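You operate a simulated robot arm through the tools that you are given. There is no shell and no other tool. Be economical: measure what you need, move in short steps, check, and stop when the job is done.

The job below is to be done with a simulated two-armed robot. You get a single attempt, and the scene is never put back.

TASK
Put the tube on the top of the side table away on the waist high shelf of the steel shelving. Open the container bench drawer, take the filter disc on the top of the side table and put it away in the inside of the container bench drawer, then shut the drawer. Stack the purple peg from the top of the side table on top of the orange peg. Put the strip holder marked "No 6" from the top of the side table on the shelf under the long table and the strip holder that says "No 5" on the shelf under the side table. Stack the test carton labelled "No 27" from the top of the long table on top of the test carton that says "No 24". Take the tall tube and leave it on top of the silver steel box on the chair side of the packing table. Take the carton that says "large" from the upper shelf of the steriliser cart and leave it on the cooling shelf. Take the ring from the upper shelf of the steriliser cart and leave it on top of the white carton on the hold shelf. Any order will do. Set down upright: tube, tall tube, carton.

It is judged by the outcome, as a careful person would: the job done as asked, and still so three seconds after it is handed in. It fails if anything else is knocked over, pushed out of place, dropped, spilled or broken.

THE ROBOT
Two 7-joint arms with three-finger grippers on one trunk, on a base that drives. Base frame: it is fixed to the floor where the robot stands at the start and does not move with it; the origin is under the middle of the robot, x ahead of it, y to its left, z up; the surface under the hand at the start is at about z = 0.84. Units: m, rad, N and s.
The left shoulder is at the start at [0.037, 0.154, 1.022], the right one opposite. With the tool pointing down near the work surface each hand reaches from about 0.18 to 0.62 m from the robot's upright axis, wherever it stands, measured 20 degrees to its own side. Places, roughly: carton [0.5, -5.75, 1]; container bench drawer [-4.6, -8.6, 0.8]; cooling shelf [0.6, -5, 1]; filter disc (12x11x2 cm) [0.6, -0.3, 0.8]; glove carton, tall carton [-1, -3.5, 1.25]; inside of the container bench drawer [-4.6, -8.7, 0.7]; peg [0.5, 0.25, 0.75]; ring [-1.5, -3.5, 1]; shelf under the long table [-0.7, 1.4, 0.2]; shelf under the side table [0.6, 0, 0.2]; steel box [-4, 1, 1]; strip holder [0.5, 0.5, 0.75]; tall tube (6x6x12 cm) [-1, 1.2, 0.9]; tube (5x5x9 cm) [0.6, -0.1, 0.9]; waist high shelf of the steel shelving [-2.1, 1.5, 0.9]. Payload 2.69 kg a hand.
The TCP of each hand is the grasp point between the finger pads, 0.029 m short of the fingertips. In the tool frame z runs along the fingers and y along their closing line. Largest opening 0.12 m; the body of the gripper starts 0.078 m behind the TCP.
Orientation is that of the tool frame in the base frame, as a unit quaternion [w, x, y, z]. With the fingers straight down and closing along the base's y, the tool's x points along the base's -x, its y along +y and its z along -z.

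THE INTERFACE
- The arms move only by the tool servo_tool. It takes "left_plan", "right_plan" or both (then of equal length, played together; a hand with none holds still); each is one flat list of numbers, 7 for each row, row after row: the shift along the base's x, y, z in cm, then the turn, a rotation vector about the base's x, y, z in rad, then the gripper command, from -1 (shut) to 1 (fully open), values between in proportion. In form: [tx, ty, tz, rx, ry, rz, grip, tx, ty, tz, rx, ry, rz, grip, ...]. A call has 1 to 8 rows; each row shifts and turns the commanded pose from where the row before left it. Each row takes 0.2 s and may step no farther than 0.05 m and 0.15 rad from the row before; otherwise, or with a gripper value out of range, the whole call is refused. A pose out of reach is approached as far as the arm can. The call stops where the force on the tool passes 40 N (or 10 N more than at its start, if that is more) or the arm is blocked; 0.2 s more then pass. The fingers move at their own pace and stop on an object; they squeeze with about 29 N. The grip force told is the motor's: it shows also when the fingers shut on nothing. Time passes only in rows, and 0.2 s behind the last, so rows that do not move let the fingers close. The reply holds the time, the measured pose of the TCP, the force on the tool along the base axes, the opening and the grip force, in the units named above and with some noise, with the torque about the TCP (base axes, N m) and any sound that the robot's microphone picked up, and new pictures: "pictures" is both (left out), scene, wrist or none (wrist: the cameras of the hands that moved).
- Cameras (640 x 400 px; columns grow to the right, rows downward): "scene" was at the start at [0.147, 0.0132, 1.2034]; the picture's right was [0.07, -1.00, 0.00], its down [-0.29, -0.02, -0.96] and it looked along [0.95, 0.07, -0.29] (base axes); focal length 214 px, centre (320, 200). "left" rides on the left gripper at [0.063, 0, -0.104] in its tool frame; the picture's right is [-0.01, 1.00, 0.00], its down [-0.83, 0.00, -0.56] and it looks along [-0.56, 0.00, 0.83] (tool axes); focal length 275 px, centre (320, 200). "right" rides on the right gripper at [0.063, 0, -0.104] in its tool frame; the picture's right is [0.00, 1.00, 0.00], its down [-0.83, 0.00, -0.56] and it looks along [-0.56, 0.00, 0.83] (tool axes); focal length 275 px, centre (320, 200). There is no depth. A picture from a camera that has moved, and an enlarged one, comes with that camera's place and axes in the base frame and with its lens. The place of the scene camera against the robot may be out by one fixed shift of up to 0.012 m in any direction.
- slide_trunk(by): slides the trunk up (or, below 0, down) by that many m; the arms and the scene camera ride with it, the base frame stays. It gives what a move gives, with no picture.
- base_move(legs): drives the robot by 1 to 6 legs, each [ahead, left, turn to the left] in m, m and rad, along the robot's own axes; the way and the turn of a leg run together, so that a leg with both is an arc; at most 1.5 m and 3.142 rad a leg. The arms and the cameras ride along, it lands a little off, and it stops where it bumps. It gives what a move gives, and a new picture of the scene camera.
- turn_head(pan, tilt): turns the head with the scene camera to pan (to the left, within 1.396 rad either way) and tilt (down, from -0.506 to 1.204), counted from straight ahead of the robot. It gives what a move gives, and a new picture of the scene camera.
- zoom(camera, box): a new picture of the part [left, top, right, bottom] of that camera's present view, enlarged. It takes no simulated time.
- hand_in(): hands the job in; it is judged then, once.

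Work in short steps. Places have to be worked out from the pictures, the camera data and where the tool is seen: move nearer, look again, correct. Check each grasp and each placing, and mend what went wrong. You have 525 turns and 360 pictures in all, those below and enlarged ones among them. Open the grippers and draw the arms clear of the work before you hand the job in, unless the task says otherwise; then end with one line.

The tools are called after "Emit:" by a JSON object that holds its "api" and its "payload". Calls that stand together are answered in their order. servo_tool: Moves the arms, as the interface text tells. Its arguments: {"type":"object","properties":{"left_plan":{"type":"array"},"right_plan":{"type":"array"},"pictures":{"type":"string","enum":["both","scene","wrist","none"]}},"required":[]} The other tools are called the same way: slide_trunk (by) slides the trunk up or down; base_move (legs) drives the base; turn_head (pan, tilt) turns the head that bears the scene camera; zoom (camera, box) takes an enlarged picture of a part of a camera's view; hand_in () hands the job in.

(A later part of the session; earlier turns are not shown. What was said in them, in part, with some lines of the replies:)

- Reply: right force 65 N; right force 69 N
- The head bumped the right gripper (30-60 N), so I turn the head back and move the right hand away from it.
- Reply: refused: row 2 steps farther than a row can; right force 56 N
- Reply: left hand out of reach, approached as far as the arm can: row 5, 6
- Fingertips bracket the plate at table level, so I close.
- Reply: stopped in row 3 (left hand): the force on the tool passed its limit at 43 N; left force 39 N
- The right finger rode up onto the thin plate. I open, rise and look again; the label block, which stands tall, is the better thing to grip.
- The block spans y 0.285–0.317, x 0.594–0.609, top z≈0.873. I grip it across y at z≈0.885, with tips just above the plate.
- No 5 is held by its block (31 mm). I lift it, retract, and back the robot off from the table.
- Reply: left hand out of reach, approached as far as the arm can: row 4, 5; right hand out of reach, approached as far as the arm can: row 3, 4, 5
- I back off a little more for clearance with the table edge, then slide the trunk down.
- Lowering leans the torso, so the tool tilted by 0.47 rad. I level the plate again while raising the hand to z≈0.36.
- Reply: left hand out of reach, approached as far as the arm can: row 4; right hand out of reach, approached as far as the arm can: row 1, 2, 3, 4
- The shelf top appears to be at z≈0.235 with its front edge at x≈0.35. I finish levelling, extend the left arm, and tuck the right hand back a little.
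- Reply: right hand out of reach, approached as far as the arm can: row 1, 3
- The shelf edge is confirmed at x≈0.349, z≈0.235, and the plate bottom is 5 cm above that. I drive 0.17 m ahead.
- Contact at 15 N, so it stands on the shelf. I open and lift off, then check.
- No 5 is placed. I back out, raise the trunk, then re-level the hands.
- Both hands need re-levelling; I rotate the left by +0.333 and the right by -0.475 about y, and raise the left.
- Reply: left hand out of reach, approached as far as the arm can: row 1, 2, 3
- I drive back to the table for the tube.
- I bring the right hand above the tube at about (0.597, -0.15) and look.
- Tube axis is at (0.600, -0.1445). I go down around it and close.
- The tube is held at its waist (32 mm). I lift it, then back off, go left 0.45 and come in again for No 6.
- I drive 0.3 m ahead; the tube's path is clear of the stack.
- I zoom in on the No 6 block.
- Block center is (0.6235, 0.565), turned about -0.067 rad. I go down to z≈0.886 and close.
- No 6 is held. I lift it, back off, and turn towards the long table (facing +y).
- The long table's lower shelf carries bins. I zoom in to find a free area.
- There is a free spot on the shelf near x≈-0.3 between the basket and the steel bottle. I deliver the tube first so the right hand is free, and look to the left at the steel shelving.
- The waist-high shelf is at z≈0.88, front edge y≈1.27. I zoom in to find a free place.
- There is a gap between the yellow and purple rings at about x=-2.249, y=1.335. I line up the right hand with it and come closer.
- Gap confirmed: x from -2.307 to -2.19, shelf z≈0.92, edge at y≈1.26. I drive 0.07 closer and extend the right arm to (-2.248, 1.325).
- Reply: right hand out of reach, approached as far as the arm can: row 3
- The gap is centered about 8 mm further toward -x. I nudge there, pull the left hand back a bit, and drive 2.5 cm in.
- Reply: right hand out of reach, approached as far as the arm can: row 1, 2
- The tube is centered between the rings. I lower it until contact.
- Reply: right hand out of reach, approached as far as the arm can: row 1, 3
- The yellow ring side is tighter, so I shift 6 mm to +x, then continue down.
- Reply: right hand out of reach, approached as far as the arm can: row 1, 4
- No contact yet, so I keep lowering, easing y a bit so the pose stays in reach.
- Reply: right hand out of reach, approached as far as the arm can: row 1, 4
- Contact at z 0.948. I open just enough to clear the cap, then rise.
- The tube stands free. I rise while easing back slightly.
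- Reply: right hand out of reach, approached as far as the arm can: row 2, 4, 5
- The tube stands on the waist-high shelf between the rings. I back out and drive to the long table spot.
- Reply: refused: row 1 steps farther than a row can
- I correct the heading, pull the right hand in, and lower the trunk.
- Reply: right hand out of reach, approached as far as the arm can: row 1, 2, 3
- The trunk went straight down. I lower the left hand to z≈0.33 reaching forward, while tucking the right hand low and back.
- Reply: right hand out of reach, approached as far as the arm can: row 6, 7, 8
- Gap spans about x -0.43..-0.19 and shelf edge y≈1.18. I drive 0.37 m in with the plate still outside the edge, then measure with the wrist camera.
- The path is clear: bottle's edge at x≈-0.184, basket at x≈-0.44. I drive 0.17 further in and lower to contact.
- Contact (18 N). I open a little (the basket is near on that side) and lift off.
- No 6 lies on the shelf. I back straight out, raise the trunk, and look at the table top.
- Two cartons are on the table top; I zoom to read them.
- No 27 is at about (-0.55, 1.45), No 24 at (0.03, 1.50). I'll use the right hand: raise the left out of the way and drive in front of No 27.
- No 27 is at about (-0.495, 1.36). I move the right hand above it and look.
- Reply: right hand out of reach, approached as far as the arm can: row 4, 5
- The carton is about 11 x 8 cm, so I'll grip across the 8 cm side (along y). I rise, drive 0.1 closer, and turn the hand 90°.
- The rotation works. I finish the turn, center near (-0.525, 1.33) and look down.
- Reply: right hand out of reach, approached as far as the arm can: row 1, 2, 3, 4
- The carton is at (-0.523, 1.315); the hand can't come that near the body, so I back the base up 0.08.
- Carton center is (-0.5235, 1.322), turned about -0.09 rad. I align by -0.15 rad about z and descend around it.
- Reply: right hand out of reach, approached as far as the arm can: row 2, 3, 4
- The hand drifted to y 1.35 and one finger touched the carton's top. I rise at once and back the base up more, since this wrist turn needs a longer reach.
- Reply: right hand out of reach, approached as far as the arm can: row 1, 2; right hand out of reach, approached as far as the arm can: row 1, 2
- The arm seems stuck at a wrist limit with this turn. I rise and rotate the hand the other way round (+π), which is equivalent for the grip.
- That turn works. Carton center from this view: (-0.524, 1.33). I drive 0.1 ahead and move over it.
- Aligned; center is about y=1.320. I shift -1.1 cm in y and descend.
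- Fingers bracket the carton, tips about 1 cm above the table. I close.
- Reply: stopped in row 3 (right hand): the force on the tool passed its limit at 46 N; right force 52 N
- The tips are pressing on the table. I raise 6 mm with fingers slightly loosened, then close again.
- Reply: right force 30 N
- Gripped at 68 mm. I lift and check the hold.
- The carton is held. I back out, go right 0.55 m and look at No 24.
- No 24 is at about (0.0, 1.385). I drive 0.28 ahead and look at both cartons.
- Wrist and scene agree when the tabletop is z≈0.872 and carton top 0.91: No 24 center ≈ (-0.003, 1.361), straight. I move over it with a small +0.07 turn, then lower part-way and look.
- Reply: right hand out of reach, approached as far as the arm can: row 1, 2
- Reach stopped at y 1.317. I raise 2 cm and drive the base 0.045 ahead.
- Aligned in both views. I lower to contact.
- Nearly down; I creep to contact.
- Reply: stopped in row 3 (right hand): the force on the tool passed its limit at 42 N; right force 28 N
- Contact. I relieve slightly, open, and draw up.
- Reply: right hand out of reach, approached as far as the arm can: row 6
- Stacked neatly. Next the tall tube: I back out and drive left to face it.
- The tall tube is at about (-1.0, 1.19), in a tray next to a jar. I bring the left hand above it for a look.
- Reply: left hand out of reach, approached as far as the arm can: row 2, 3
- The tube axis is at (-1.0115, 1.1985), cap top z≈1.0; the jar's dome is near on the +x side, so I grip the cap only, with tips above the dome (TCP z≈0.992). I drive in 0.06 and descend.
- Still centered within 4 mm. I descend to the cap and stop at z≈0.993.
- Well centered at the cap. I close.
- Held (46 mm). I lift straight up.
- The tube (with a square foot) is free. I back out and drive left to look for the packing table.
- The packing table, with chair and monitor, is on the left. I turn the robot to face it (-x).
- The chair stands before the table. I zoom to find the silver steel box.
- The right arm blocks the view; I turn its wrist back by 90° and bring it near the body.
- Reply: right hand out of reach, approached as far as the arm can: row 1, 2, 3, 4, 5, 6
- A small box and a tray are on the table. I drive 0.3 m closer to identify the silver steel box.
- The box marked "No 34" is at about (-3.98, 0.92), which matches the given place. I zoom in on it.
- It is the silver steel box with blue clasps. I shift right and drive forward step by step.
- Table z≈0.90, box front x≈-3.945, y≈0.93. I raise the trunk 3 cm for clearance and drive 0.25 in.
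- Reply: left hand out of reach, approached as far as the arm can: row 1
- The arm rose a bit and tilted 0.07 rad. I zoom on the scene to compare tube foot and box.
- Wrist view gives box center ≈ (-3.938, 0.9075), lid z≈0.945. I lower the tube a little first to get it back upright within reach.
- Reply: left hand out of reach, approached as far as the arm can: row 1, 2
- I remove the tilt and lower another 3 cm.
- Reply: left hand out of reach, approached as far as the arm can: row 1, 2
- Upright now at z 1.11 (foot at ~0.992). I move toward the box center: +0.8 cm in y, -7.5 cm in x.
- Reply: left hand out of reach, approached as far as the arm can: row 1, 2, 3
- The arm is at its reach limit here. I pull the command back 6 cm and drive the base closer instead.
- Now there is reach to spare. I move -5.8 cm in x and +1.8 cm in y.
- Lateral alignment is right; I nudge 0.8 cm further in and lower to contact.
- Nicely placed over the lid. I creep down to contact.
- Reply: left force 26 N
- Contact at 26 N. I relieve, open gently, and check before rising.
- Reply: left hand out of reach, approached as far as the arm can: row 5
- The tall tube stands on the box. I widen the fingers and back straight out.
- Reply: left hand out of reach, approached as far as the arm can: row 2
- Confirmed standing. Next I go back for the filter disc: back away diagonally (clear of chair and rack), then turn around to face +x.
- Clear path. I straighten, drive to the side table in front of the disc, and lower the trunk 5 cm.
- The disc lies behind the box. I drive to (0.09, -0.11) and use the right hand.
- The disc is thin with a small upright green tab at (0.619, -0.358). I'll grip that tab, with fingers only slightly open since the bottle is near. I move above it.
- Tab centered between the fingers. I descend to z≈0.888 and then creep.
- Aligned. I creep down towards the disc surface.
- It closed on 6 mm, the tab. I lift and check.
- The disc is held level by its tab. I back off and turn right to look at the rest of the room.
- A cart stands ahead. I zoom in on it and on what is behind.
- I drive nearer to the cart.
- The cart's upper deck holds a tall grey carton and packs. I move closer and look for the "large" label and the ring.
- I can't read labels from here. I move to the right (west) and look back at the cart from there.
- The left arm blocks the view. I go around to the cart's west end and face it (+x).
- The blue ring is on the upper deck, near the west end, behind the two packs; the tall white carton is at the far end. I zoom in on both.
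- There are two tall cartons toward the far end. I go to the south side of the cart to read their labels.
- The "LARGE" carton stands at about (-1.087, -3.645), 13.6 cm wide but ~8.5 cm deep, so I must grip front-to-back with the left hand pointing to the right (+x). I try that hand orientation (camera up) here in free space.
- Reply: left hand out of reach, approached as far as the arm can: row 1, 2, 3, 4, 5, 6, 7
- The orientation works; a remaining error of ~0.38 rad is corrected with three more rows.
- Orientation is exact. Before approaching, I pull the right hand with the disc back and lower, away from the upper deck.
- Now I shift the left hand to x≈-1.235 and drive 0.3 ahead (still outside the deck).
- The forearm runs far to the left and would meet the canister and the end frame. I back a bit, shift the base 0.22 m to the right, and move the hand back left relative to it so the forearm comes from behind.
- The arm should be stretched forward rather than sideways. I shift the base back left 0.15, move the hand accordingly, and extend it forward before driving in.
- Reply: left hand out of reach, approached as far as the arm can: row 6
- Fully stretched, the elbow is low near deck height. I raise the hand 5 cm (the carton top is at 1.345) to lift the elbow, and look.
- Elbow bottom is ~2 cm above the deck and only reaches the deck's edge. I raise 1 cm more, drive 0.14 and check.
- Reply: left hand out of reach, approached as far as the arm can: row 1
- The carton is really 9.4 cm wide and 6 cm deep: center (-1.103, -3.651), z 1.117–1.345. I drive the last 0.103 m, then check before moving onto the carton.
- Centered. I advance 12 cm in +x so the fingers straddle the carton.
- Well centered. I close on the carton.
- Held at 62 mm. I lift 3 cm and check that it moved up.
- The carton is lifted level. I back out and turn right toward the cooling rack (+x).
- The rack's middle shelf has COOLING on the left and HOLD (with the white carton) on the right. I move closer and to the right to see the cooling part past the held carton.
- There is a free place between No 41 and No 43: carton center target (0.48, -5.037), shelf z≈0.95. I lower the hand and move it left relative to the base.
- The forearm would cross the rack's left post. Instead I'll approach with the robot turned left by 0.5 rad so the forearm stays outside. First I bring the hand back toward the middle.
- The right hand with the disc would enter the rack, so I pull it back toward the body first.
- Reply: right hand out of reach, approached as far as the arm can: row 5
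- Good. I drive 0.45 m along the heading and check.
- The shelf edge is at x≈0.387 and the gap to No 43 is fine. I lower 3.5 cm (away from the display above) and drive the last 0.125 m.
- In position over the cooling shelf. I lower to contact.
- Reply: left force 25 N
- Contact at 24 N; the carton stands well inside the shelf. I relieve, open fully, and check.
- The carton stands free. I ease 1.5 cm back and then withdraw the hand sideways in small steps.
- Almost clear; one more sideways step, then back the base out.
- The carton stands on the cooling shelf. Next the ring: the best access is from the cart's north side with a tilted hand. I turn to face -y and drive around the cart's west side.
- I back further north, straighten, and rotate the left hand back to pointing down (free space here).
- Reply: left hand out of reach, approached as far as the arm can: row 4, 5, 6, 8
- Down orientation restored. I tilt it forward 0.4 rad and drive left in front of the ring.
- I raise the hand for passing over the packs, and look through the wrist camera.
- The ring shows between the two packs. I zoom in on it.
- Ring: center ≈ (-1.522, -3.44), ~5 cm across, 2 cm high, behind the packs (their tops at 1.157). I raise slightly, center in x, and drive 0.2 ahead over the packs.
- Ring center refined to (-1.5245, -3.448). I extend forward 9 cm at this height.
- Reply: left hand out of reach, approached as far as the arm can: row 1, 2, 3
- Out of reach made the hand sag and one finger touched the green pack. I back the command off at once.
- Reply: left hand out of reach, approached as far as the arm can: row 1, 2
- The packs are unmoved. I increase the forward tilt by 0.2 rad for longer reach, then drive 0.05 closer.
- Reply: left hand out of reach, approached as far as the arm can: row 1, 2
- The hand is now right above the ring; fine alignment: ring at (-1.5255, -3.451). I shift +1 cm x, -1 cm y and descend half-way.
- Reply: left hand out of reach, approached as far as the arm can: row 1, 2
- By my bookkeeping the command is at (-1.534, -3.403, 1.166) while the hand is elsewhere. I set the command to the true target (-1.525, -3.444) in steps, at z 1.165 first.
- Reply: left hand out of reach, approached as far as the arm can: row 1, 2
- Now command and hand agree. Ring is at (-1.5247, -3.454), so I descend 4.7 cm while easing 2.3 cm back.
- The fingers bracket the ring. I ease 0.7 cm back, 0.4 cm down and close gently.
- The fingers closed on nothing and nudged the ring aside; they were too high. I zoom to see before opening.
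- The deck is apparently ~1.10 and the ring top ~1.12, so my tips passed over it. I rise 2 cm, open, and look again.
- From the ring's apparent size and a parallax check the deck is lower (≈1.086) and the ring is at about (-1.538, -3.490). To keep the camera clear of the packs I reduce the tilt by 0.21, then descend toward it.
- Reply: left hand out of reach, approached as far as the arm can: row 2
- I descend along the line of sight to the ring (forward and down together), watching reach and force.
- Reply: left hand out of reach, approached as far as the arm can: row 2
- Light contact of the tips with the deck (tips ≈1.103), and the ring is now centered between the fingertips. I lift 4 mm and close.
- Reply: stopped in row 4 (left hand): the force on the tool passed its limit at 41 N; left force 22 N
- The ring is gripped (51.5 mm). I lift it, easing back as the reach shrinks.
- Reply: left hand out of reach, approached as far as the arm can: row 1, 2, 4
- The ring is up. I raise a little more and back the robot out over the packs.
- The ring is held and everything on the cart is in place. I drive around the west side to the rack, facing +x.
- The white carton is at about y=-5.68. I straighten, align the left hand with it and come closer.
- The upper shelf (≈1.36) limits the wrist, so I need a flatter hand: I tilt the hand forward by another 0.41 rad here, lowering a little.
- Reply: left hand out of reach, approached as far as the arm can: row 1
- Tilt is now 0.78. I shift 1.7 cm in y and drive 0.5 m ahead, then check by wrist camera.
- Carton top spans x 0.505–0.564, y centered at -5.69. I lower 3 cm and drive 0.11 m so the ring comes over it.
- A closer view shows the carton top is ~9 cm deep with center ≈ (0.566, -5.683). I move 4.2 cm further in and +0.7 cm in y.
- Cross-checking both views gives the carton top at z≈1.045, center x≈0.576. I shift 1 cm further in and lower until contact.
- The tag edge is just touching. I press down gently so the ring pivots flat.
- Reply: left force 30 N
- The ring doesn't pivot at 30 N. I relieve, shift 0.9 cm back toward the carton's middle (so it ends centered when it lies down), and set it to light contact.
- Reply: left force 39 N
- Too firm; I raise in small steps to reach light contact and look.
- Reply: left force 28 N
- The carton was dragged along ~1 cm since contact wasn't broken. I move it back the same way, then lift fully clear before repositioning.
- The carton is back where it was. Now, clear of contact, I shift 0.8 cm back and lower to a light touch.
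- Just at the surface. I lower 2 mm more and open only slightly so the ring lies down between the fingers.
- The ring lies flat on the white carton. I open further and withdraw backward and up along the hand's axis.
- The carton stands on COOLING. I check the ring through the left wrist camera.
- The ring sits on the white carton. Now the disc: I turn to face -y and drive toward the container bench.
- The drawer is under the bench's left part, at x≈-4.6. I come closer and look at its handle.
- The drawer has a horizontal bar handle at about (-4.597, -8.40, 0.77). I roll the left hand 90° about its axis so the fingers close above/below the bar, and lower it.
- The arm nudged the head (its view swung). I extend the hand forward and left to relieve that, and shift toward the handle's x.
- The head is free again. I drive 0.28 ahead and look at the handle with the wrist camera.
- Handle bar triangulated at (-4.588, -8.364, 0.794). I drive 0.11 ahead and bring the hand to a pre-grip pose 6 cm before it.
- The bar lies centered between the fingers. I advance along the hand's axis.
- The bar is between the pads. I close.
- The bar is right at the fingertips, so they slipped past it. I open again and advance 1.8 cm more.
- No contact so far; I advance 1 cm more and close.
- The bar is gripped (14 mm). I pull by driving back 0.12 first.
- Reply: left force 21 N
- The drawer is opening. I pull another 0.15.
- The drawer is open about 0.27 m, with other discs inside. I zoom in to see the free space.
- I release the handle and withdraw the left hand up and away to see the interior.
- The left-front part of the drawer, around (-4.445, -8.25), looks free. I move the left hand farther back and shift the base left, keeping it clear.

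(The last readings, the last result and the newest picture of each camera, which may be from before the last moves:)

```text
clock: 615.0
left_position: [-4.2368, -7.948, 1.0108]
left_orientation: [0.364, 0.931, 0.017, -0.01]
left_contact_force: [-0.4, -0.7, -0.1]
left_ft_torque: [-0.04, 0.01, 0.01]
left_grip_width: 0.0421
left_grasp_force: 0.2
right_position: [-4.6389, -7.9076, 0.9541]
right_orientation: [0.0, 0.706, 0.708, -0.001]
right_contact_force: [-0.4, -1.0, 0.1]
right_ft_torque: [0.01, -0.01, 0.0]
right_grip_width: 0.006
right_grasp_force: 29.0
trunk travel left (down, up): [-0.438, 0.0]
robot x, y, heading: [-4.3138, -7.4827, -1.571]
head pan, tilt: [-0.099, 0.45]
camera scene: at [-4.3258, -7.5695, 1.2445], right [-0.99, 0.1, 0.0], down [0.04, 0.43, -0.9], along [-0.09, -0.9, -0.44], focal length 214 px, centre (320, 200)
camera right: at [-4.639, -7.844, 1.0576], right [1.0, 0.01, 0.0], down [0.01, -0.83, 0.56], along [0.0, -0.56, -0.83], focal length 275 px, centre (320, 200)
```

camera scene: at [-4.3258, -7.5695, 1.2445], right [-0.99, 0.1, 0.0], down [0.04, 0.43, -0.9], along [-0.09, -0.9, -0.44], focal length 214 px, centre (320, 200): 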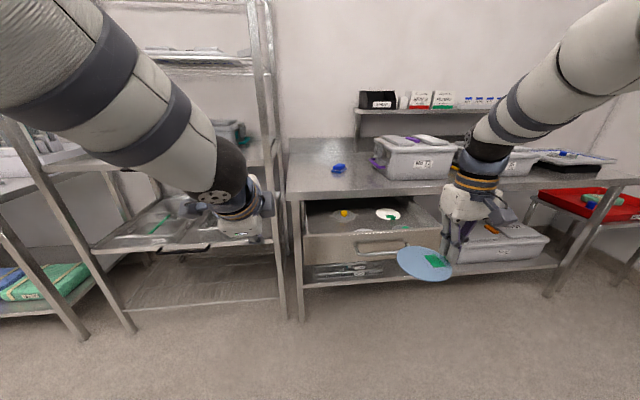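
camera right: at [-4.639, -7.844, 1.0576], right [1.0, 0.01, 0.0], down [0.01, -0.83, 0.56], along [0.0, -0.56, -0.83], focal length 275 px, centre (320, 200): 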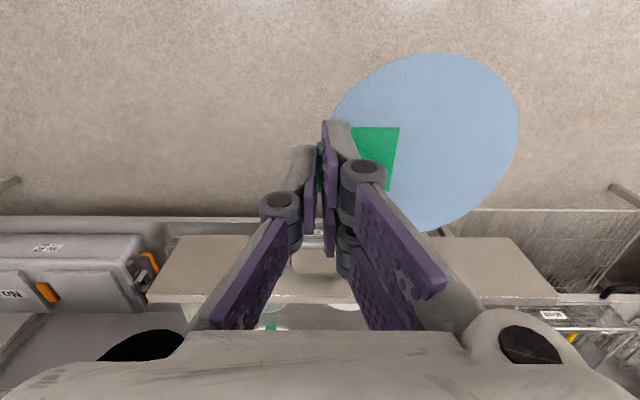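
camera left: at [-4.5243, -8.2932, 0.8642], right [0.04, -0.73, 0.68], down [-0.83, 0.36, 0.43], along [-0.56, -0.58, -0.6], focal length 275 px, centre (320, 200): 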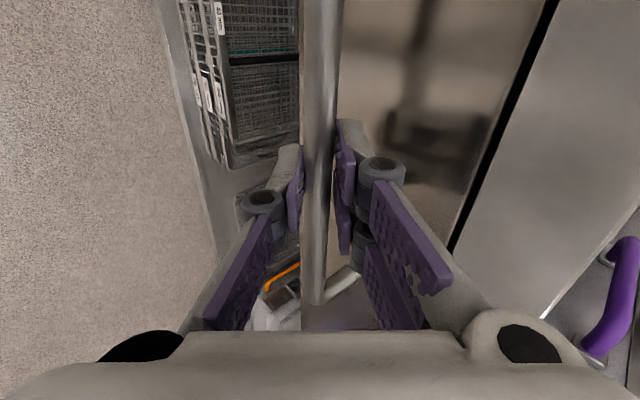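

I shift the right hand +13 cm in x and drive 0.3 ahead so the disc comes above the open drawer.

Emit:
{"api": "servo_tool", "payload": {"right_plan": [4, 0, 0, 0, 0, 0, -1, 4, 0, 0, 0, 0, 0, -1, 4, 0, 0, 0, 0, 0, -1, 2, 0, 0, 0, 0, 0, -1], "pictures": "none"}}

Emit:
{"api": "base_move", "payload": {"legs": [[0.27, 0.0, 0.0]]}}

Emit:
{"api": "servo_tool", "payload": {"right_plan": [0, 0, 0, 0, 0, 0, -1], "pictures": "wrist"}}

```text
clock: 616.0
left_position: [-4.2375, -7.9483, 1.0114]
left_orientation: [0.364, 0.931, 0.016, -0.01]
left_contact_force: [-0.6, 0.2, -0.4]
left_ft_torque: [0.03, 0.03, -0.02]
left_grip_width: 0.0419
left_grasp_force: 0.1
right_position: [-4.4991, -7.9049, 0.9555]
right_orientation: [0.0, 0.706, 0.708, -0.002]
right_contact_force: [0.5, -0.2, 0.3]
right_ft_torque: [0.02, -0.02, -0.01]
right_grip_width: 0.0061
right_grasp_force: 29.2
trunk travel left (down, up): [-0.438, 0.0]
robot x, y, heading: [-4.3149, -7.483, -1.574]
head pan, tilt: [-0.099, 0.45]
```

```text
clock: 617.9
left_position: [-4.2395, -8.2156, 1.0108]
left_orientation: [0.364, 0.931, 0.016, -0.011]
left_contact_force: [0.1, -1.2, 0.0]
left_ft_torque: [0.0, -0.01, 0.03]
left_grip_width: 0.0421
left_grasp_force: 0.2
right_position: [-4.5029, -8.173, 0.9549]
right_orientation: [0.0, 0.706, 0.708, -0.002]
right_contact_force: [0.3, -0.1, -0.1]
right_ft_torque: [0.03, 0.01, -0.01]
right_grip_width: 0.0062
right_grasp_force: 29.0
trunk travel left (down, up): [-0.438, 0.0]
robot x, y, heading: [-4.3187, -7.7509, -1.579]
head pan, tilt: [-0.099, 0.45]
camera scene: at [-4.327, -7.8361, 1.2447], right [-0.99, 0.11, 0.0], down [0.05, 0.43, -0.9], along [-0.09, -0.9, -0.44], focal length 214 px, centre (320, 200)
```

scene: 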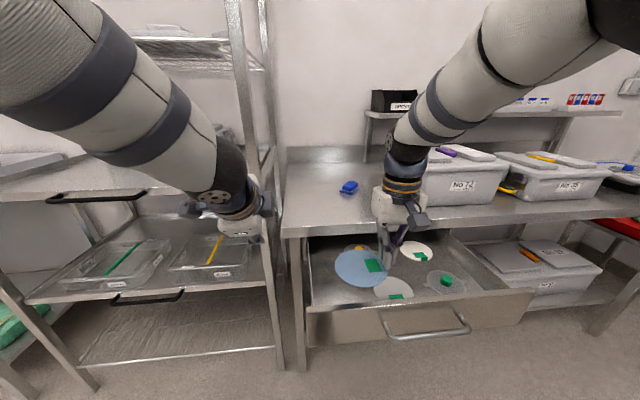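

```text
clock: 618.3
left_position: [-4.2394, -8.2159, 1.0119]
left_orientation: [0.364, 0.931, 0.016, -0.01]
left_contact_force: [-0.5, -1.0, 0.5]
left_ft_torque: [0.02, 0.0, -0.01]
left_grip_width: 0.0419
left_grasp_force: 0.1
right_position: [-4.5013, -8.1716, 0.9562]
right_orientation: [0.001, 0.706, 0.708, -0.002]
right_contact_force: [1.0, -0.1, 0.5]
right_ft_torque: [0.0, -0.01, -0.01]
right_grip_width: 0.0059
right_grasp_force: 29.3
trunk travel left (down, up): [-0.438, 0.0]
robot x, y, heading: [-4.3151, -7.7481, -1.577]
head pan, tilt: [-0.099, 0.45]
camera right: at [-4.5018, -8.1095, 1.0587], right [1.0, 0.01, 0.0], down [0.01, -0.83, 0.56], along [0.0, -0.56, -0.83], focal length 275 px, centre (320, 200)
```

right: 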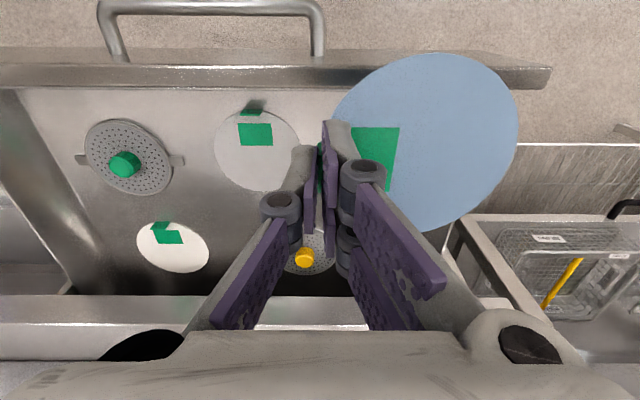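

The wrist view shows a free place on the drawer's +x side. Target disc center (-4.446, -8.26). I move 8.8 cm forward and lower.

Emit:
{"api": "servo_tool", "payload": {"right_plan": [0, -3, 0, 0, 0, 0, -1, 0, -3, 0, 0, 0, 0, -1, 0, -2.8, -1, 0, 0, 0, -1, 0, 0, -4, 0, 0, 0, -1, 0, 0, -4, 0, 0, 0, -1], "pictures": "both"}}

```text
clock: 619.5
left_position: [-4.2389, -8.2145, 1.0112]
left_orientation: [0.364, 0.931, 0.016, -0.011]
left_contact_force: [-0.1, 0.2, 0.4]
left_ft_torque: [0.03, 0.01, -0.02]
left_grip_width: 0.0421
left_grasp_force: 0.0
right_position: [-4.5025, -8.2625, 0.8634]
right_orientation: [0.0, 0.707, 0.708, -0.001]
right_contact_force: [-0.3, 0.6, -0.2]
right_ft_torque: [-0.01, 0.02, 0.01]
right_grip_width: 0.0059
right_grasp_force: 28.8
trunk travel left (down, up): [-0.438, 0.0]
robot x, y, heading: [-4.3164, -7.7506, -1.578]
head pan, tilt: [-0.099, 0.45]
camera scene: at [-4.3272, -7.8363, 1.2445], right [-0.99, 0.11, 0.0], down [0.05, 0.43, -0.9], along [-0.09, -0.9, -0.44], focal length 214 px, centre (320, 200)
camera right: at [-4.5026, -8.1984, 0.9666], right [1.0, 0.01, 0.0], down [0.01, -0.83, 0.56], along [0.0, -0.56, -0.83], focal length 275 px, centre (320, 200)
```

scene: 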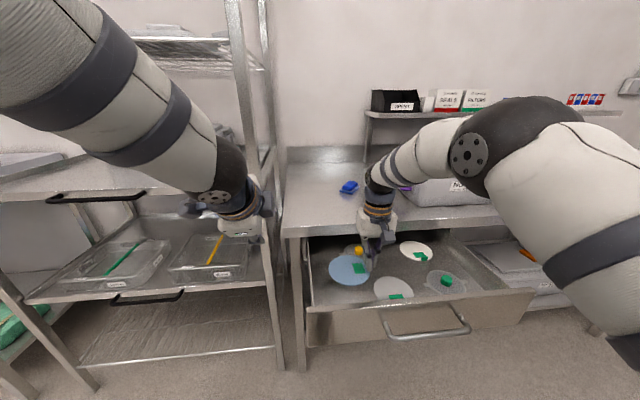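
right: 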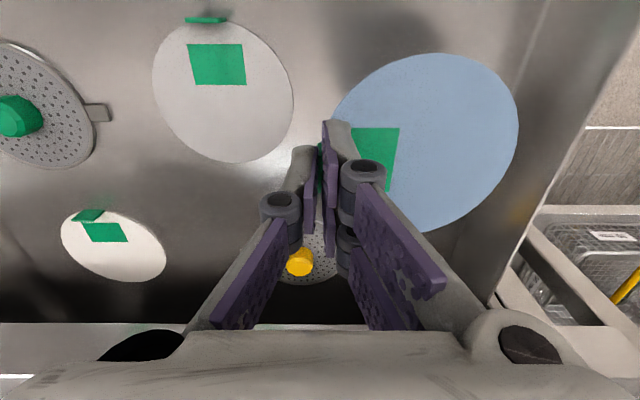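

The disc is inside the walls with room around it. I lower further toward the floor of the drawer.

Emit:
{"api": "servo_tool", "payload": {"right_plan": [0, 0, -3, 0, 0, 0, -1, 0, 0, -2, 0, 0, 0, -1, 0, 0, -0.7, 0, 0, 0, -1, 0, 0, -0.5, 0, 0, 0, -1], "pictures": "both"}}

```text
clock: 620.5
left_position: [-4.2386, -8.2152, 1.0108]
left_orientation: [0.364, 0.931, 0.016, -0.01]
left_contact_force: [-0.7, -0.3, 0.0]
left_ft_torque: [-0.02, 0.0, 0.02]
left_grip_width: 0.0421
left_grasp_force: 0.1
right_position: [-4.5025, -8.2603, 0.8039]
right_orientation: [0.0, 0.707, 0.707, -0.002]
right_contact_force: [-1.1, 0.4, -0.3]
right_ft_torque: [0.0, 0.0, 0.02]
right_grip_width: 0.0061
right_grasp_force: 28.8
trunk travel left (down, up): [-0.438, 0.0]
robot x, y, heading: [-4.3182, -7.7494, -1.574]
head pan, tilt: [-0.099, 0.45]
camera scene: at [-4.3271, -7.8357, 1.2447], right [-0.99, 0.11, 0.0], down [0.05, 0.43, -0.9], along [-0.09, -0.9, -0.44], focal length 214 px, centre (320, 200)
camera right: at [-4.5024, -8.1973, 0.906], right [1.0, 0.01, 0.0], down [0.01, -0.83, 0.56], along [0.0, -0.56, -0.83], focal length 275 px, centre (320, 200)
```

scene: 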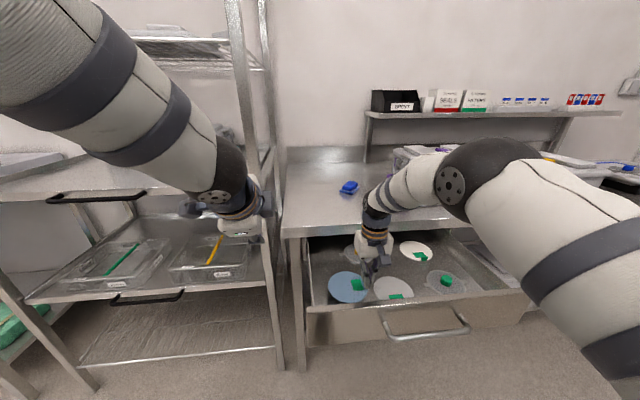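
right: 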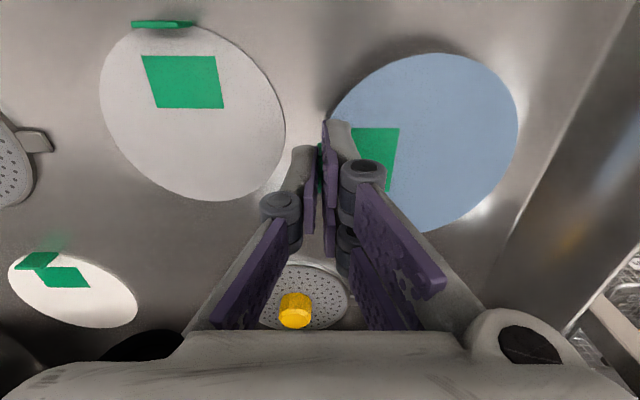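

Still free. I creep down to contact with the drawer floor.

Emit:
{"api": "servo_tool", "payload": {"right_plan": [0, 0, -0.7, 0, 0, 0, -1, 0, 0, -0.5, 0, 0, 0, -1, 0, 0, -0.4, 0, 0, 0, -1, 0, 0, -0.4, 0, 0, 0, -1], "pictures": "none"}}

```text
clock: 621.5
left_position: [-4.2407, -8.216, 1.0114]
left_orientation: [0.364, 0.931, 0.016, -0.01]
left_contact_force: [0.1, 0.4, 0.4]
left_ft_torque: [0.0, -0.01, 0.04]
left_grip_width: 0.042
left_grasp_force: 0.1
right_position: [-4.5015, -8.2609, 0.7844]
right_orientation: [0.001, 0.706, 0.708, -0.002]
right_contact_force: [0.8, -0.6, 0.1]
right_ft_torque: [-0.01, -0.03, 0.0]
right_grip_width: 0.0059
right_grasp_force: 28.9
trunk travel left (down, up): [-0.438, 0.0]
robot x, y, heading: [-4.3177, -7.75, -1.576]
head pan, tilt: [-0.099, 0.45]
```

Emit:
{"api": "servo_tool", "payload": {"right_plan": [0, 0, -0.5, 0, 0, 0, -1, 0, 0, -0.5, 0, 0, 0, -1, 0, 0, -0.4, 0, 0, 0, -1, 0, 0, -0.4, 0, 0, 0, -1], "pictures": "wrist"}}

```text
clock: 622.5
left_position: [-4.2394, -8.2141, 1.0139]
left_orientation: [0.366, 0.931, 0.016, -0.01]
left_contact_force: [-0.4, -0.6, -0.4]
left_ft_torque: [0.02, 0.02, -0.02]
left_grip_width: 0.0422
left_grasp_force: 0.1
right_position: [-4.5014, -8.2603, 0.7688]
right_orientation: [0.003, 0.706, 0.708, -0.004]
right_contact_force: [-1.4, -1.3, 28.1]
right_ft_torque: [-0.12, -0.03, -0.02]
right_grip_width: 0.0064
right_grasp_force: 29.5
trunk travel left (down, up): [-0.438, 0.0]
robot x, y, heading: [-4.3139, -7.7488, -1.574]
head pan, tilt: [-0.099, 0.45]
camera right: at [-4.5015, -8.197, 0.8713], right [1.0, 0.01, 0.0], down [0.01, -0.83, 0.56], along [0.0, -0.56, -0.83], focal length 275 px, centre (320, 200)
```

right: 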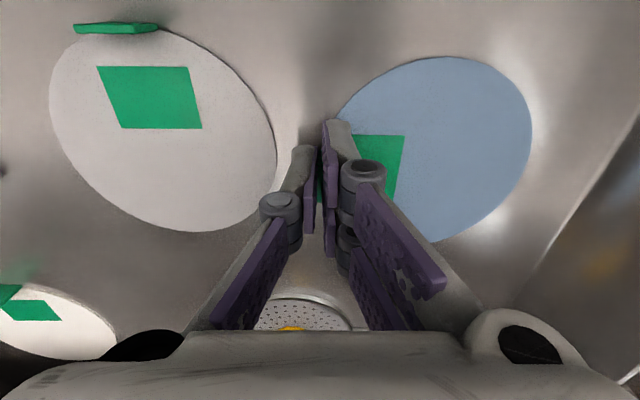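

The disc lies on the drawer floor. I relieve, open slightly and lift off.

Emit:
{"api": "servo_tool", "payload": {"right_plan": [0, 0, 0.4, 0, 0, 0, -0.7, 0, 0, 0, 0, 0, 0, -0.6, 0, 0, 3, 0, 0, 0, -0.6, 0, 0, 4, 0, 0, 0, -0.6, 0, 0, 4.5, 0, 0, 0, -0.6, 0, 1, 4.5, 0, 0, 0, -0.6], "pictures": "wrist"}}

```text
clock: 623.9
left_position: [-4.2392, -8.2146, 1.0119]
left_orientation: [0.366, 0.931, 0.017, -0.011]
left_contact_force: [0.7, 0.4, 0.0]
left_ft_torque: [-0.01, 0.01, 0.0]
left_grip_width: 0.042
left_grasp_force: 0.0
right_position: [-4.5, -8.25, 0.9294]
right_orientation: [0.0, 0.706, 0.708, -0.002]
right_contact_force: [0.4, -0.2, 0.0]
right_ft_torque: [-0.03, -0.04, -0.01]
right_grip_width: 0.0237
right_grasp_force: 0.0
trunk travel left (down, up): [-0.438, 0.0]
robot x, y, heading: [-4.3204, -7.7486, -1.576]
head pan, tilt: [-0.099, 0.45]
camera right: at [-4.5011, -8.1861, 1.0332], right [1.0, 0.01, 0.0], down [0.01, -0.83, 0.56], along [0.0, -0.56, -0.83], focal length 275 px, centre (320, 200)
```

right: 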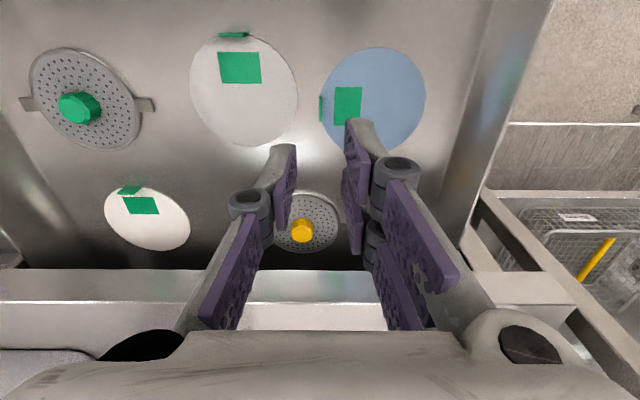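

The blue disc is in the drawer. I raise and retract the right hand, then back the base off to use the left hand for shutting.

Emit:
{"api": "servo_tool", "payload": {"right_plan": [-1, 3, 2, 0, 0, 0, -0.6, -2, 4, 1, 0, 0, 0, -0.6, -2, 4, 0, 0, 0, 0, -0.6, -2, 4, 0, 0, 0, 0, -0.6, -2, 4, 0, 0, 0, 0, -0.6, -2, 4, 0, 0, 0, 0, -0.6], "left_plan": [0, 0, 0, 0, 0, 0, -1, 0, 0, 0, 0, 0, 0, -1, 0, 0, 0, 0, 0, 0, -1, 0, 0, 0, 0, 0, 0, -1, 0, 0, 0, 0, 0, 0, -1, 0, 0, 0, 0, 0, 0, -1], "pictures": "none"}}

Emit:
{"api": "base_move", "payload": {"legs": [[-0.25, 0.0, 0.0], [0.0, -0.26, 0.0]]}}

```text
clock: 625.3
left_position: [-4.2408, -8.2139, 1.0119]
left_orientation: [0.365, 0.931, 0.015, -0.01]
left_contact_force: [-0.4, -0.1, 0.0]
left_ft_torque: [0.02, -0.04, 0.0]
left_grip_width: 0.0001
left_grasp_force: 28.3
right_position: [-4.6126, -8.0205, 0.9611]
right_orientation: [0.001, 0.707, 0.707, -0.003]
right_contact_force: [0.8, 0.2, -0.2]
right_ft_torque: [0.0, -0.01, 0.05]
right_grip_width: 0.0239
right_grasp_force: 0.0
trunk travel left (down, up): [-0.438, 0.0]
robot x, y, heading: [-4.3162, -7.7474, -1.571]
head pan, tilt: [-0.099, 0.45]
```

```text
clock: 629.4
left_position: [-4.4992, -7.9592, 1.0113]
left_orientation: [0.364, 0.931, 0.014, -0.012]
left_contact_force: [-0.5, -1.0, -0.2]
left_ft_torque: [-0.03, -0.03, 0.01]
left_grip_width: 0.0
left_grasp_force: 28.9
right_position: [-4.8705, -7.7651, 0.9605]
right_orientation: [-0.001, 0.708, 0.706, -0.002]
right_contact_force: [-0.5, -1.0, 0.3]
right_ft_torque: [0.01, -0.06, 0.0]
right_grip_width: 0.0241
right_grasp_force: 0.1
trunk travel left (down, up): [-0.438, 0.0]
robot x, y, heading: [-4.5733, -7.4923, -1.581]
head pan, tilt: [-0.099, 0.45]
camera scene: at [-4.584, -7.5801, 1.2447], right [-0.99, 0.11, 0.0], down [0.05, 0.43, -0.9], along [-0.1, -0.89, -0.44], focal length 214 px, centre (320, 200)
```

scene: 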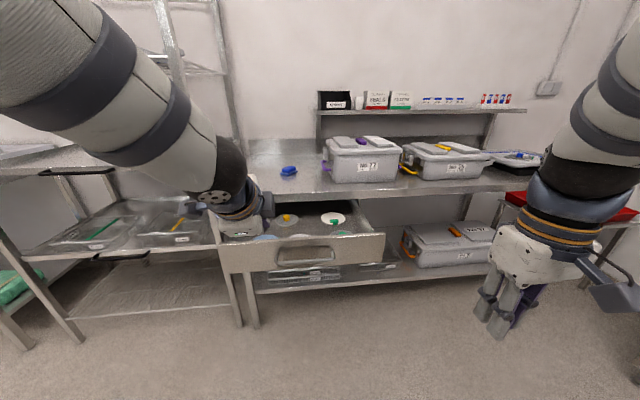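

I shift the base 0.085 to the right to line the left fist with the drawer's middle, then lower it in front of the panel.

Emit:
{"api": "base_move", "payload": {"legs": [[0.0, -0.085, 0.01]]}}

Emit:
{"api": "servo_tool", "payload": {"left_plan": [0, 0, -4, 0, 0, 0, -1, 0, 0, -4, 0, 0, 0, -1, 0, 0, -4, 0, 0, 0, -1, 0, 0, -4, 0, 0, 0, -1, 0, 0, -2, 0, 0, 0, -1], "pictures": "both"}}

```text
clock: 630.7
left_position: [-4.5764, -7.9582, 1.0116]
left_orientation: [0.363, 0.931, 0.019, -0.01]
left_contact_force: [-0.3, 0.6, 0.9]
left_ft_torque: [0.05, 0.0, -0.01]
left_grip_width: 0.0002
left_grasp_force: 28.1
right_position: [-4.9532, -7.7676, 0.9605]
right_orientation: [0.001, 0.704, 0.71, -0.002]
right_contact_force: [-0.5, -0.3, 0.1]
right_ft_torque: [-0.01, 0.0, -0.01]
right_grip_width: 0.024
right_grasp_force: 0.1
trunk travel left (down, up): [-0.438, 0.0]
robot x, y, heading: [-4.6557, -7.4947, -1.57]
head pan, tilt: [-0.099, 0.45]
camera scene: at [-4.6671, -7.5798, 1.2447], right [-0.99, 0.1, 0.0], down [0.04, 0.43, -0.9], along [-0.09, -0.9, -0.44], focal length 214 px, centre (320, 200)
```

scene: 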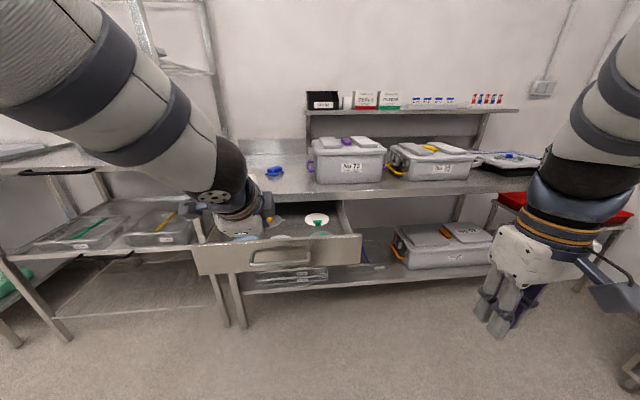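

```text
clock: 631.9
left_position: [-4.5774, -7.9598, 0.8315]
left_orientation: [0.365, 0.931, 0.019, -0.009]
left_contact_force: [-0.3, -0.5, -0.2]
left_ft_torque: [0.01, -0.01, -0.01]
left_grip_width: 0.0002
left_grasp_force: 28.5
right_position: [-4.9507, -7.7674, 0.9599]
right_orientation: [0.0, 0.705, 0.709, -0.002]
right_contact_force: [-0.2, -0.1, 0.0]
right_ft_torque: [0.02, -0.01, -0.01]
right_grip_width: 0.0241
right_grasp_force: 0.1
trunk travel left (down, up): [-0.438, 0.0]
robot x, y, heading: [-4.6557, -7.496, -1.572]
head pan, tilt: [-0.099, 0.45]
camera scene: at [-4.6667, -7.5798, 1.2447], right [-0.99, 0.1, 0.0], down [0.04, 0.43, -0.9], along [-0.09, -0.9, -0.44], focal length 214 px, centre (320, 200)
camera left: at [-4.514, -7.8879, 0.9055], right [0.04, -0.73, 0.68], down [-0.83, 0.36, 0.43], along [-0.56, -0.58, -0.59], focal length 275 px, centre (320, 200)
```

scene: 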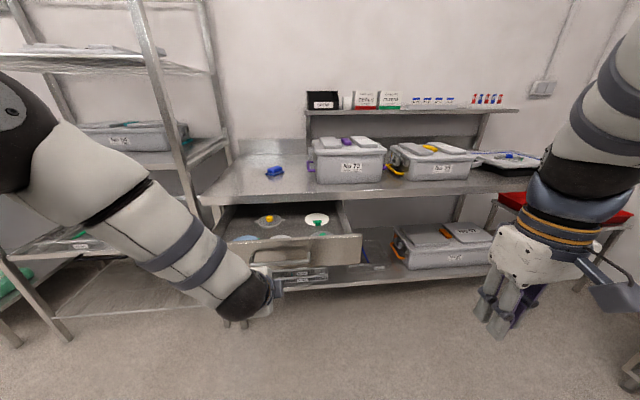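
left: 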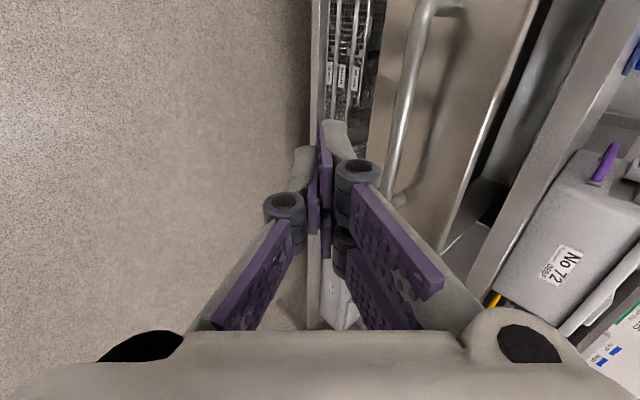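

The fist is level with the panel between bar and top edge. I drive forward to push the drawer shut, in stages.

Emit:
{"api": "base_move", "payload": {"legs": [[0.25, 0.0, 0.0]]}}

```text
clock: 633.7
left_position: [-4.5743, -8.2079, 0.8303]
left_orientation: [0.364, 0.931, 0.021, -0.008]
left_contact_force: [0.0, -1.6, -0.2]
left_ft_torque: [0.0, 0.03, -0.04]
left_grip_width: 0.0001
left_grasp_force: 28.9
right_position: [-4.9499, -8.0184, 0.96]
right_orientation: [0.001, 0.703, 0.711, -0.002]
right_contact_force: [0.1, 0.8, 0.2]
right_ft_torque: [0.02, 0.0, 0.0]
right_grip_width: 0.0241
right_grasp_force: 0.1
trunk travel left (down, up): [-0.438, 0.0]
robot x, y, heading: [-4.6524, -7.7426, -1.565]
head pan, tilt: [-0.099, 0.45]
camera scene: at [-4.6656, -7.8289, 1.2447], right [-1.0, 0.1, 0.0], down [0.04, 0.43, -0.9], along [-0.09, -0.9, -0.44], focal length 214 px, centre (320, 200)
```

scene: 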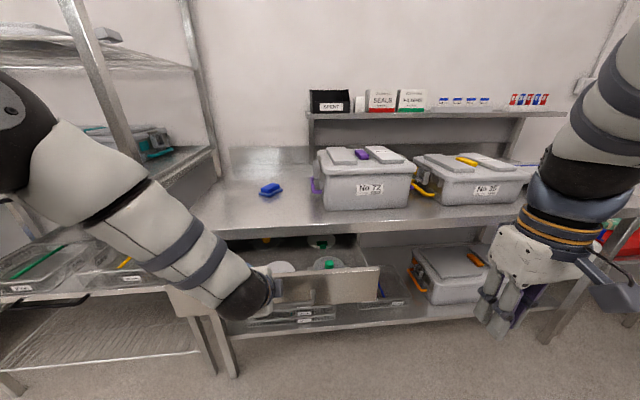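

The drawer is moving in. I push another 0.14.

Emit:
{"api": "base_move", "payload": {"legs": [[0.14, 0.0, 0.0]]}}

Emit:
{"api": "servo_tool", "payload": {"left_plan": [0, 0, 0, 0, 0, 0, -1], "pictures": "wrist"}}

```text
clock: 635.0
left_position: [-4.574, -8.3484, 0.8307]
left_orientation: [0.364, 0.931, 0.019, -0.009]
left_contact_force: [0.0, -0.6, 0.3]
left_ft_torque: [0.0, -0.01, -0.02]
left_grip_width: 0.0
left_grasp_force: 28.4
right_position: [-4.9491, -8.1563, 0.96]
right_orientation: [0.001, 0.704, 0.71, -0.002]
right_contact_force: [0.4, -0.5, 0.1]
right_ft_torque: [0.04, -0.01, -0.05]
right_grip_width: 0.0242
right_grasp_force: 0.0
trunk travel left (down, up): [-0.438, 0.0]
robot x, y, heading: [-4.6535, -7.88, -1.57]
head pan, tilt: [-0.099, 0.45]
camera scene: at [-4.6654, -7.9686, 1.2446], right [-1.0, 0.1, 0.0], down [0.04, 0.43, -0.9], along [-0.09, -0.9, -0.44], focal length 214 px, centre (320, 200)
```

scene: 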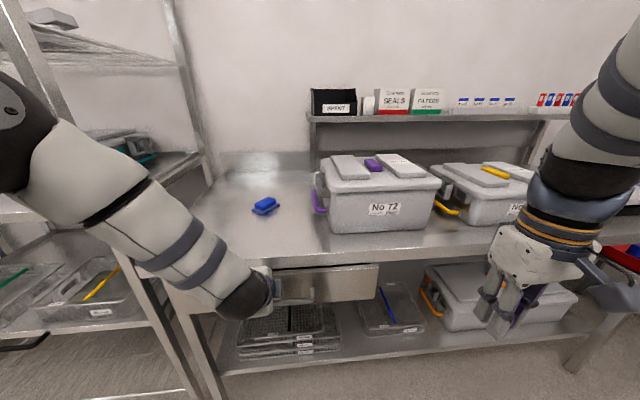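

```text
clock: 635.4
left_position: [-4.5748, -8.3478, 0.8312]
left_orientation: [0.365, 0.931, 0.019, -0.009]
left_contact_force: [0.3, 0.0, -0.5]
left_ft_torque: [0.0, -0.02, 0.03]
left_grip_width: 0.0
left_grasp_force: 28.6
right_position: [-4.9515, -8.1558, 0.9601]
right_orientation: [0.0, 0.704, 0.71, -0.002]
right_contact_force: [-1.6, -0.2, 0.7]
right_ft_torque: [0.0, -0.01, 0.0]
right_grip_width: 0.0239
right_grasp_force: 0.0
trunk travel left (down, up): [-0.438, 0.0]
robot x, y, heading: [-4.6558, -7.8803, -1.573]
head pan, tilt: [-0.099, 0.45]
camera left: at [-4.5119, -8.2756, 0.906], right [0.04, -0.73, 0.68], down [-0.83, 0.36, 0.43], along [-0.56, -0.58, -0.59], focal length 275 px, centre (320, 200)
```

left: 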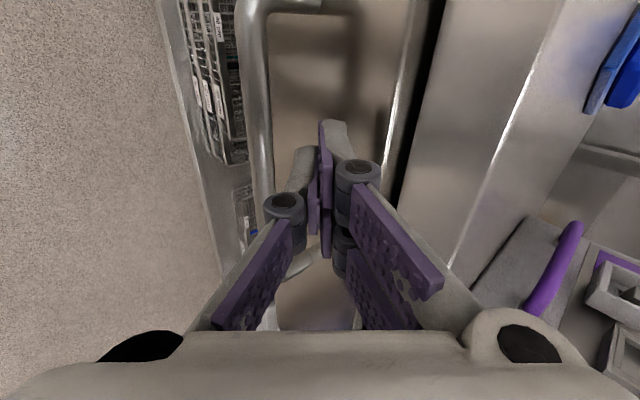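

Nearly shut. I push the rest with the arm in small steps, watching force.

Emit:
{"api": "servo_tool", "payload": {"left_plan": [0, -1, 0, 0, 0, 0, -1, 0, -1, 0, 0, 0, 0, -1, 0, -0.8, 0, 0, 0, 0, -1, 0, -0.6, 0, 0, 0, 0, -1, 0, -0.5, 0, 0, 0, 0, -1, 0, -0.5, 0, 0, 0, 0, -1], "pictures": "both"}}

```text
clock: 636.9
left_position: [-4.5759, -8.3839, 0.8286]
left_orientation: [0.359, 0.933, 0.019, -0.01]
left_contact_force: [4.0, 21.0, 8.4]
left_ft_torque: [-0.01, 0.14, -0.38]
left_grip_width: 0.0
left_grasp_force: 28.4
right_position: [-4.9498, -8.1537, 0.9624]
right_orientation: [0.002, 0.703, 0.711, -0.003]
right_contact_force: [-0.1, 0.5, -0.2]
right_ft_torque: [-0.01, 0.0, 0.02]
right_grip_width: 0.0242
right_grasp_force: 0.0
trunk travel left (down, up): [-0.438, 0.0]
robot x, y, heading: [-4.656, -7.8836, -1.564]
head pan, tilt: [-0.099, 0.45]
stopped in row 6 (left hand): the force on the tool passed its limit at 41 N (the readings are from after the stop); the commanded pose is now the measured one
camera scene: at [-4.6649, -7.9639, 1.2451], right [-1.0, 0.1, 0.0], down [0.04, 0.43, -0.9], along [-0.09, -0.9, -0.43], focal length 214 px, centre (320, 200)
camera left: at [-4.512, -8.3131, 0.9045], right [0.04, -0.74, 0.67], down [-0.83, 0.35, 0.44], along [-0.56, -0.57, -0.6], focal length 275 px, centre (320, 200)
```

scene: 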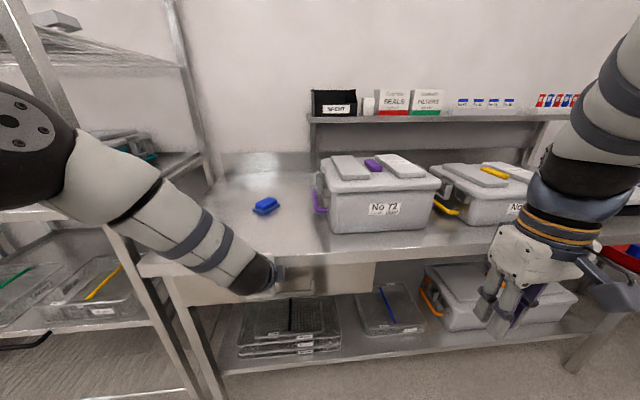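
left: 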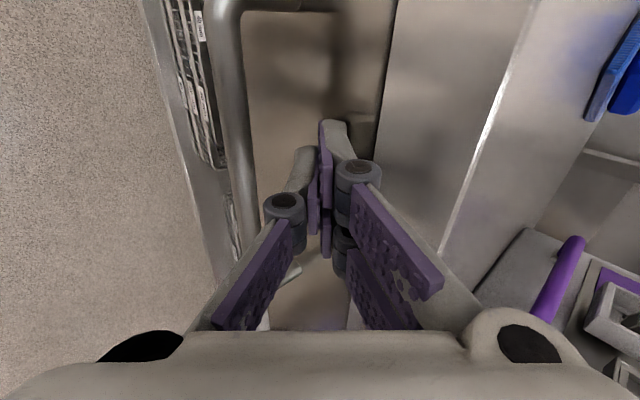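

The drawer is shut (41 N stop, panel flush). I withdraw, back off, and check.

Emit:
{"api": "servo_tool", "payload": {"left_plan": [0, 3, 1, 0, 0, 0, -1, 0, 3, 2, 0, 0, 0, -0.5], "pictures": "none"}}

Emit:
{"api": "base_move", "payload": {"legs": [[-0.5, 0.0, 0.0]]}}

Emit:
{"api": "servo_tool", "payload": {"left_plan": [1, 2, 3, 0, 0, 0, 0, 2, 2, 4, 0, 0, 0, 0, 3, 0, 4, 0, 0, 0, 0, 3, 0, 4, 0, 0, 0, 0], "pictures": "scene"}}

Emit:
{"api": "zoom", "payload": {"camera": "scene", "box": [200, 130, 480, 290]}}

```text
clock: 637.5
left_position: [-4.5745, -8.3271, 0.8574]
left_orientation: [0.36, 0.933, 0.019, -0.01]
left_contact_force: [0.6, -0.1, 0.3]
left_ft_torque: [-0.01, -0.01, 0.01]
left_grip_width: 0.0298
left_grasp_force: 0.1
right_position: [-4.9492, -8.1547, 0.961]
right_orientation: [0.001, 0.704, 0.71, -0.003]
right_contact_force: [0.4, -0.2, -0.8]
right_ft_torque: [0.0, 0.02, 0.03]
right_grip_width: 0.0239
right_grasp_force: 0.1
trunk travel left (down, up): [-0.438, 0.0]
robot x, y, heading: [-4.6524, -7.8785, -1.566]
head pan, tilt: [-0.099, 0.45]
```

```text
clock: 640.4
left_position: [-4.5752, -7.8308, 0.8574]
left_orientation: [0.36, 0.933, 0.02, -0.009]
left_contact_force: [-0.3, -0.1, 0.3]
left_ft_torque: [-0.02, -0.01, 0.02]
left_grip_width: 0.0302
left_grasp_force: 0.0
right_position: [-4.9521, -7.6596, 0.9611]
right_orientation: [0.0, 0.702, 0.712, -0.002]
right_contact_force: [0.2, -0.6, -0.2]
right_ft_torque: [-0.03, -0.01, -0.03]
right_grip_width: 0.0242
right_grasp_force: 0.0
trunk travel left (down, up): [-0.438, 0.0]
robot x, y, heading: [-4.6563, -7.3842, -1.564]
head pan, tilt: [-0.099, 0.45]
camera scene: at [-4.6671, -7.4706, 1.2447], right [-1.0, 0.09, 0.0], down [0.04, 0.43, -0.9], along [-0.08, -0.9, -0.43], focal length 214 px, centre (320, 200)
```

scene: 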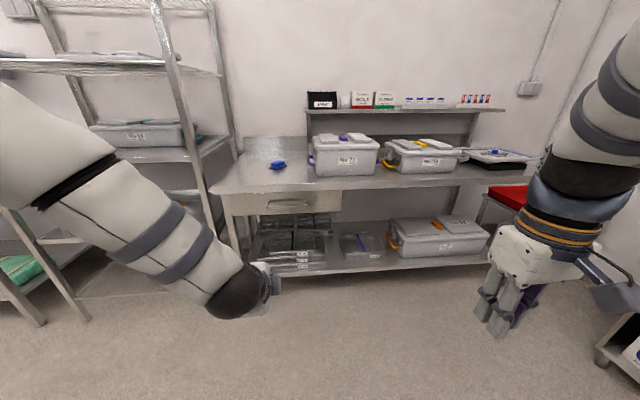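

```text
clock: 641.4
left_position: [-4.4826, -7.7907, 1.0076]
left_orientation: [0.359, 0.933, 0.022, -0.011]
left_contact_force: [0.2, 0.1, 0.3]
left_ft_torque: [-0.02, 0.04, -0.03]
left_grip_width: 0.0598
left_grasp_force: 0.1
right_position: [-4.9487, -7.6604, 0.9604]
right_orientation: [0.0, 0.703, 0.712, -0.003]
right_contact_force: [1.0, -0.2, -0.6]
right_ft_torque: [0.0, -0.01, -0.02]
right_grip_width: 0.0237
right_grasp_force: 0.1
trunk travel left (down, up): [-0.438, 0.0]
robot x, y, heading: [-4.6574, -7.3815, -1.565]
head pan, tilt: [-0.099, 0.45]
camera scene: at [-4.6649, -7.4709, 1.2447], right [-1.0, 0.09, 0.0], down [0.04, 0.43, -0.9], along [-0.08, -0.9, -0.43], focal length 214 px, centre (320, 200)
```

scene: 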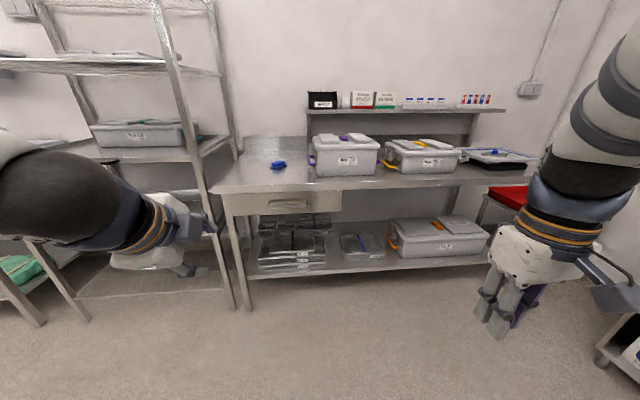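

```text
2.29 times, centred on (340, 210) of scene
camera zoom: at [-4.6649, -7.4709, 1.2447], right [-1.0, 0.09, 0.0], down [0.04, 0.43, -0.9], along [-0.08, -0.9, -0.43], focal length 490 px, centre (274, 177)
```

zoom: 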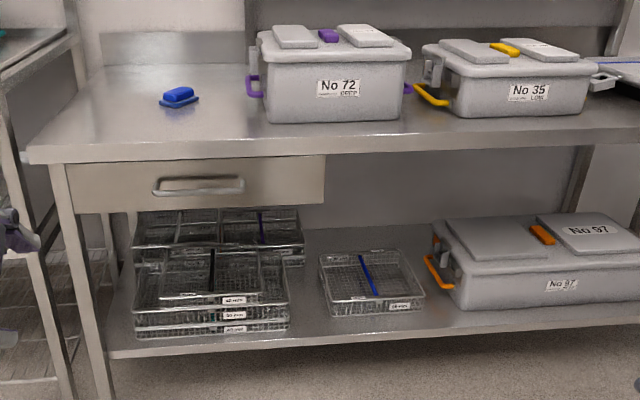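

The drawer is shut and everything is in place. I back off a little more and open both grippers.

Emit:
{"api": "base_move", "payload": {"legs": [[-0.5, 0.0, 0.0]]}}

Emit:
{"api": "servo_tool", "payload": {"left_plan": [0, 0, 0, 0, 0, 0, 1, 0, 0, 0, 0, 0, 0, 1, 0, 0, 0, 0, 0, 0, 1], "right_plan": [0, 0, 0, 0, 0, 0, 1, 0, 0, 0, 0, 0, 0, 1, 0, 0, 0, 0, 0, 0, 1], "pictures": "none"}}

```text
clock: 644.4
left_position: [-4.4844, -7.2813, 1.0077]
left_orientation: [0.359, 0.933, 0.023, -0.008]
left_contact_force: [0.3, 0.8, -0.5]
left_ft_torque: [-0.02, 0.0, -0.01]
left_grip_width: 0.0602
left_grasp_force: 0.0
right_position: [-4.9536, -7.154, 0.9597]
right_orientation: [0.0, 0.7, 0.714, -0.002]
right_contact_force: [0.4, 0.6, 0.4]
right_ft_torque: [0.0, 0.0, -0.03]
right_grip_width: 0.0241
right_grasp_force: 0.1
trunk travel left (down, up): [-0.438, 0.0]
robot x, y, heading: [-4.6626, -6.8795, -1.554]
head pan, tilt: [-0.099, 0.45]
camera scene: at [-4.6714, -6.9626, 1.2447], right [-1.0, 0.09, 0.0], down [0.04, 0.43, -0.9], along [-0.08, -0.9, -0.43], focal length 214 px, centre (320, 200)
```

scene: 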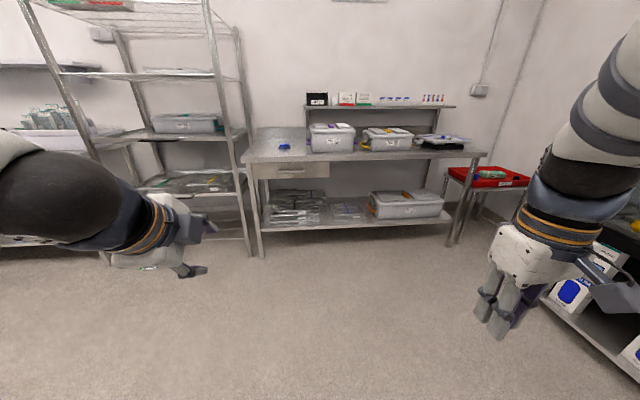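

```text
clock: 645.2
left_position: [-4.4857, -7.2813, 1.0092]
left_orientation: [0.359, 0.933, 0.024, -0.008]
left_contact_force: [-0.4, -0.3, -0.7]
left_ft_torque: [-0.02, -0.02, -0.01]
left_grip_width: 0.1199
left_grasp_force: 0.0
right_position: [-4.9535, -7.1546, 0.9605]
right_orientation: [0.001, 0.7, 0.714, -0.002]
right_contact_force: [0.0, 0.3, -0.5]
right_ft_torque: [0.0, 0.03, 0.0]
right_grip_width: 0.1202
right_grasp_force: 0.0
trunk travel left (down, up): [-0.438, 0.0]
robot x, y, heading: [-4.6632, -6.8749, -1.558]
head pan, tilt: [-0.099, 0.45]
```

All parts are done, the grippers are open and the arms are clear, so I hand in.

Emit:
{"api": "hand_in", "payload": {}}

```text
The job is handed in.
```

Every part of the job was done and each placing was checked by camera; I then opened both grippers, drew the arms clear and handed it in.
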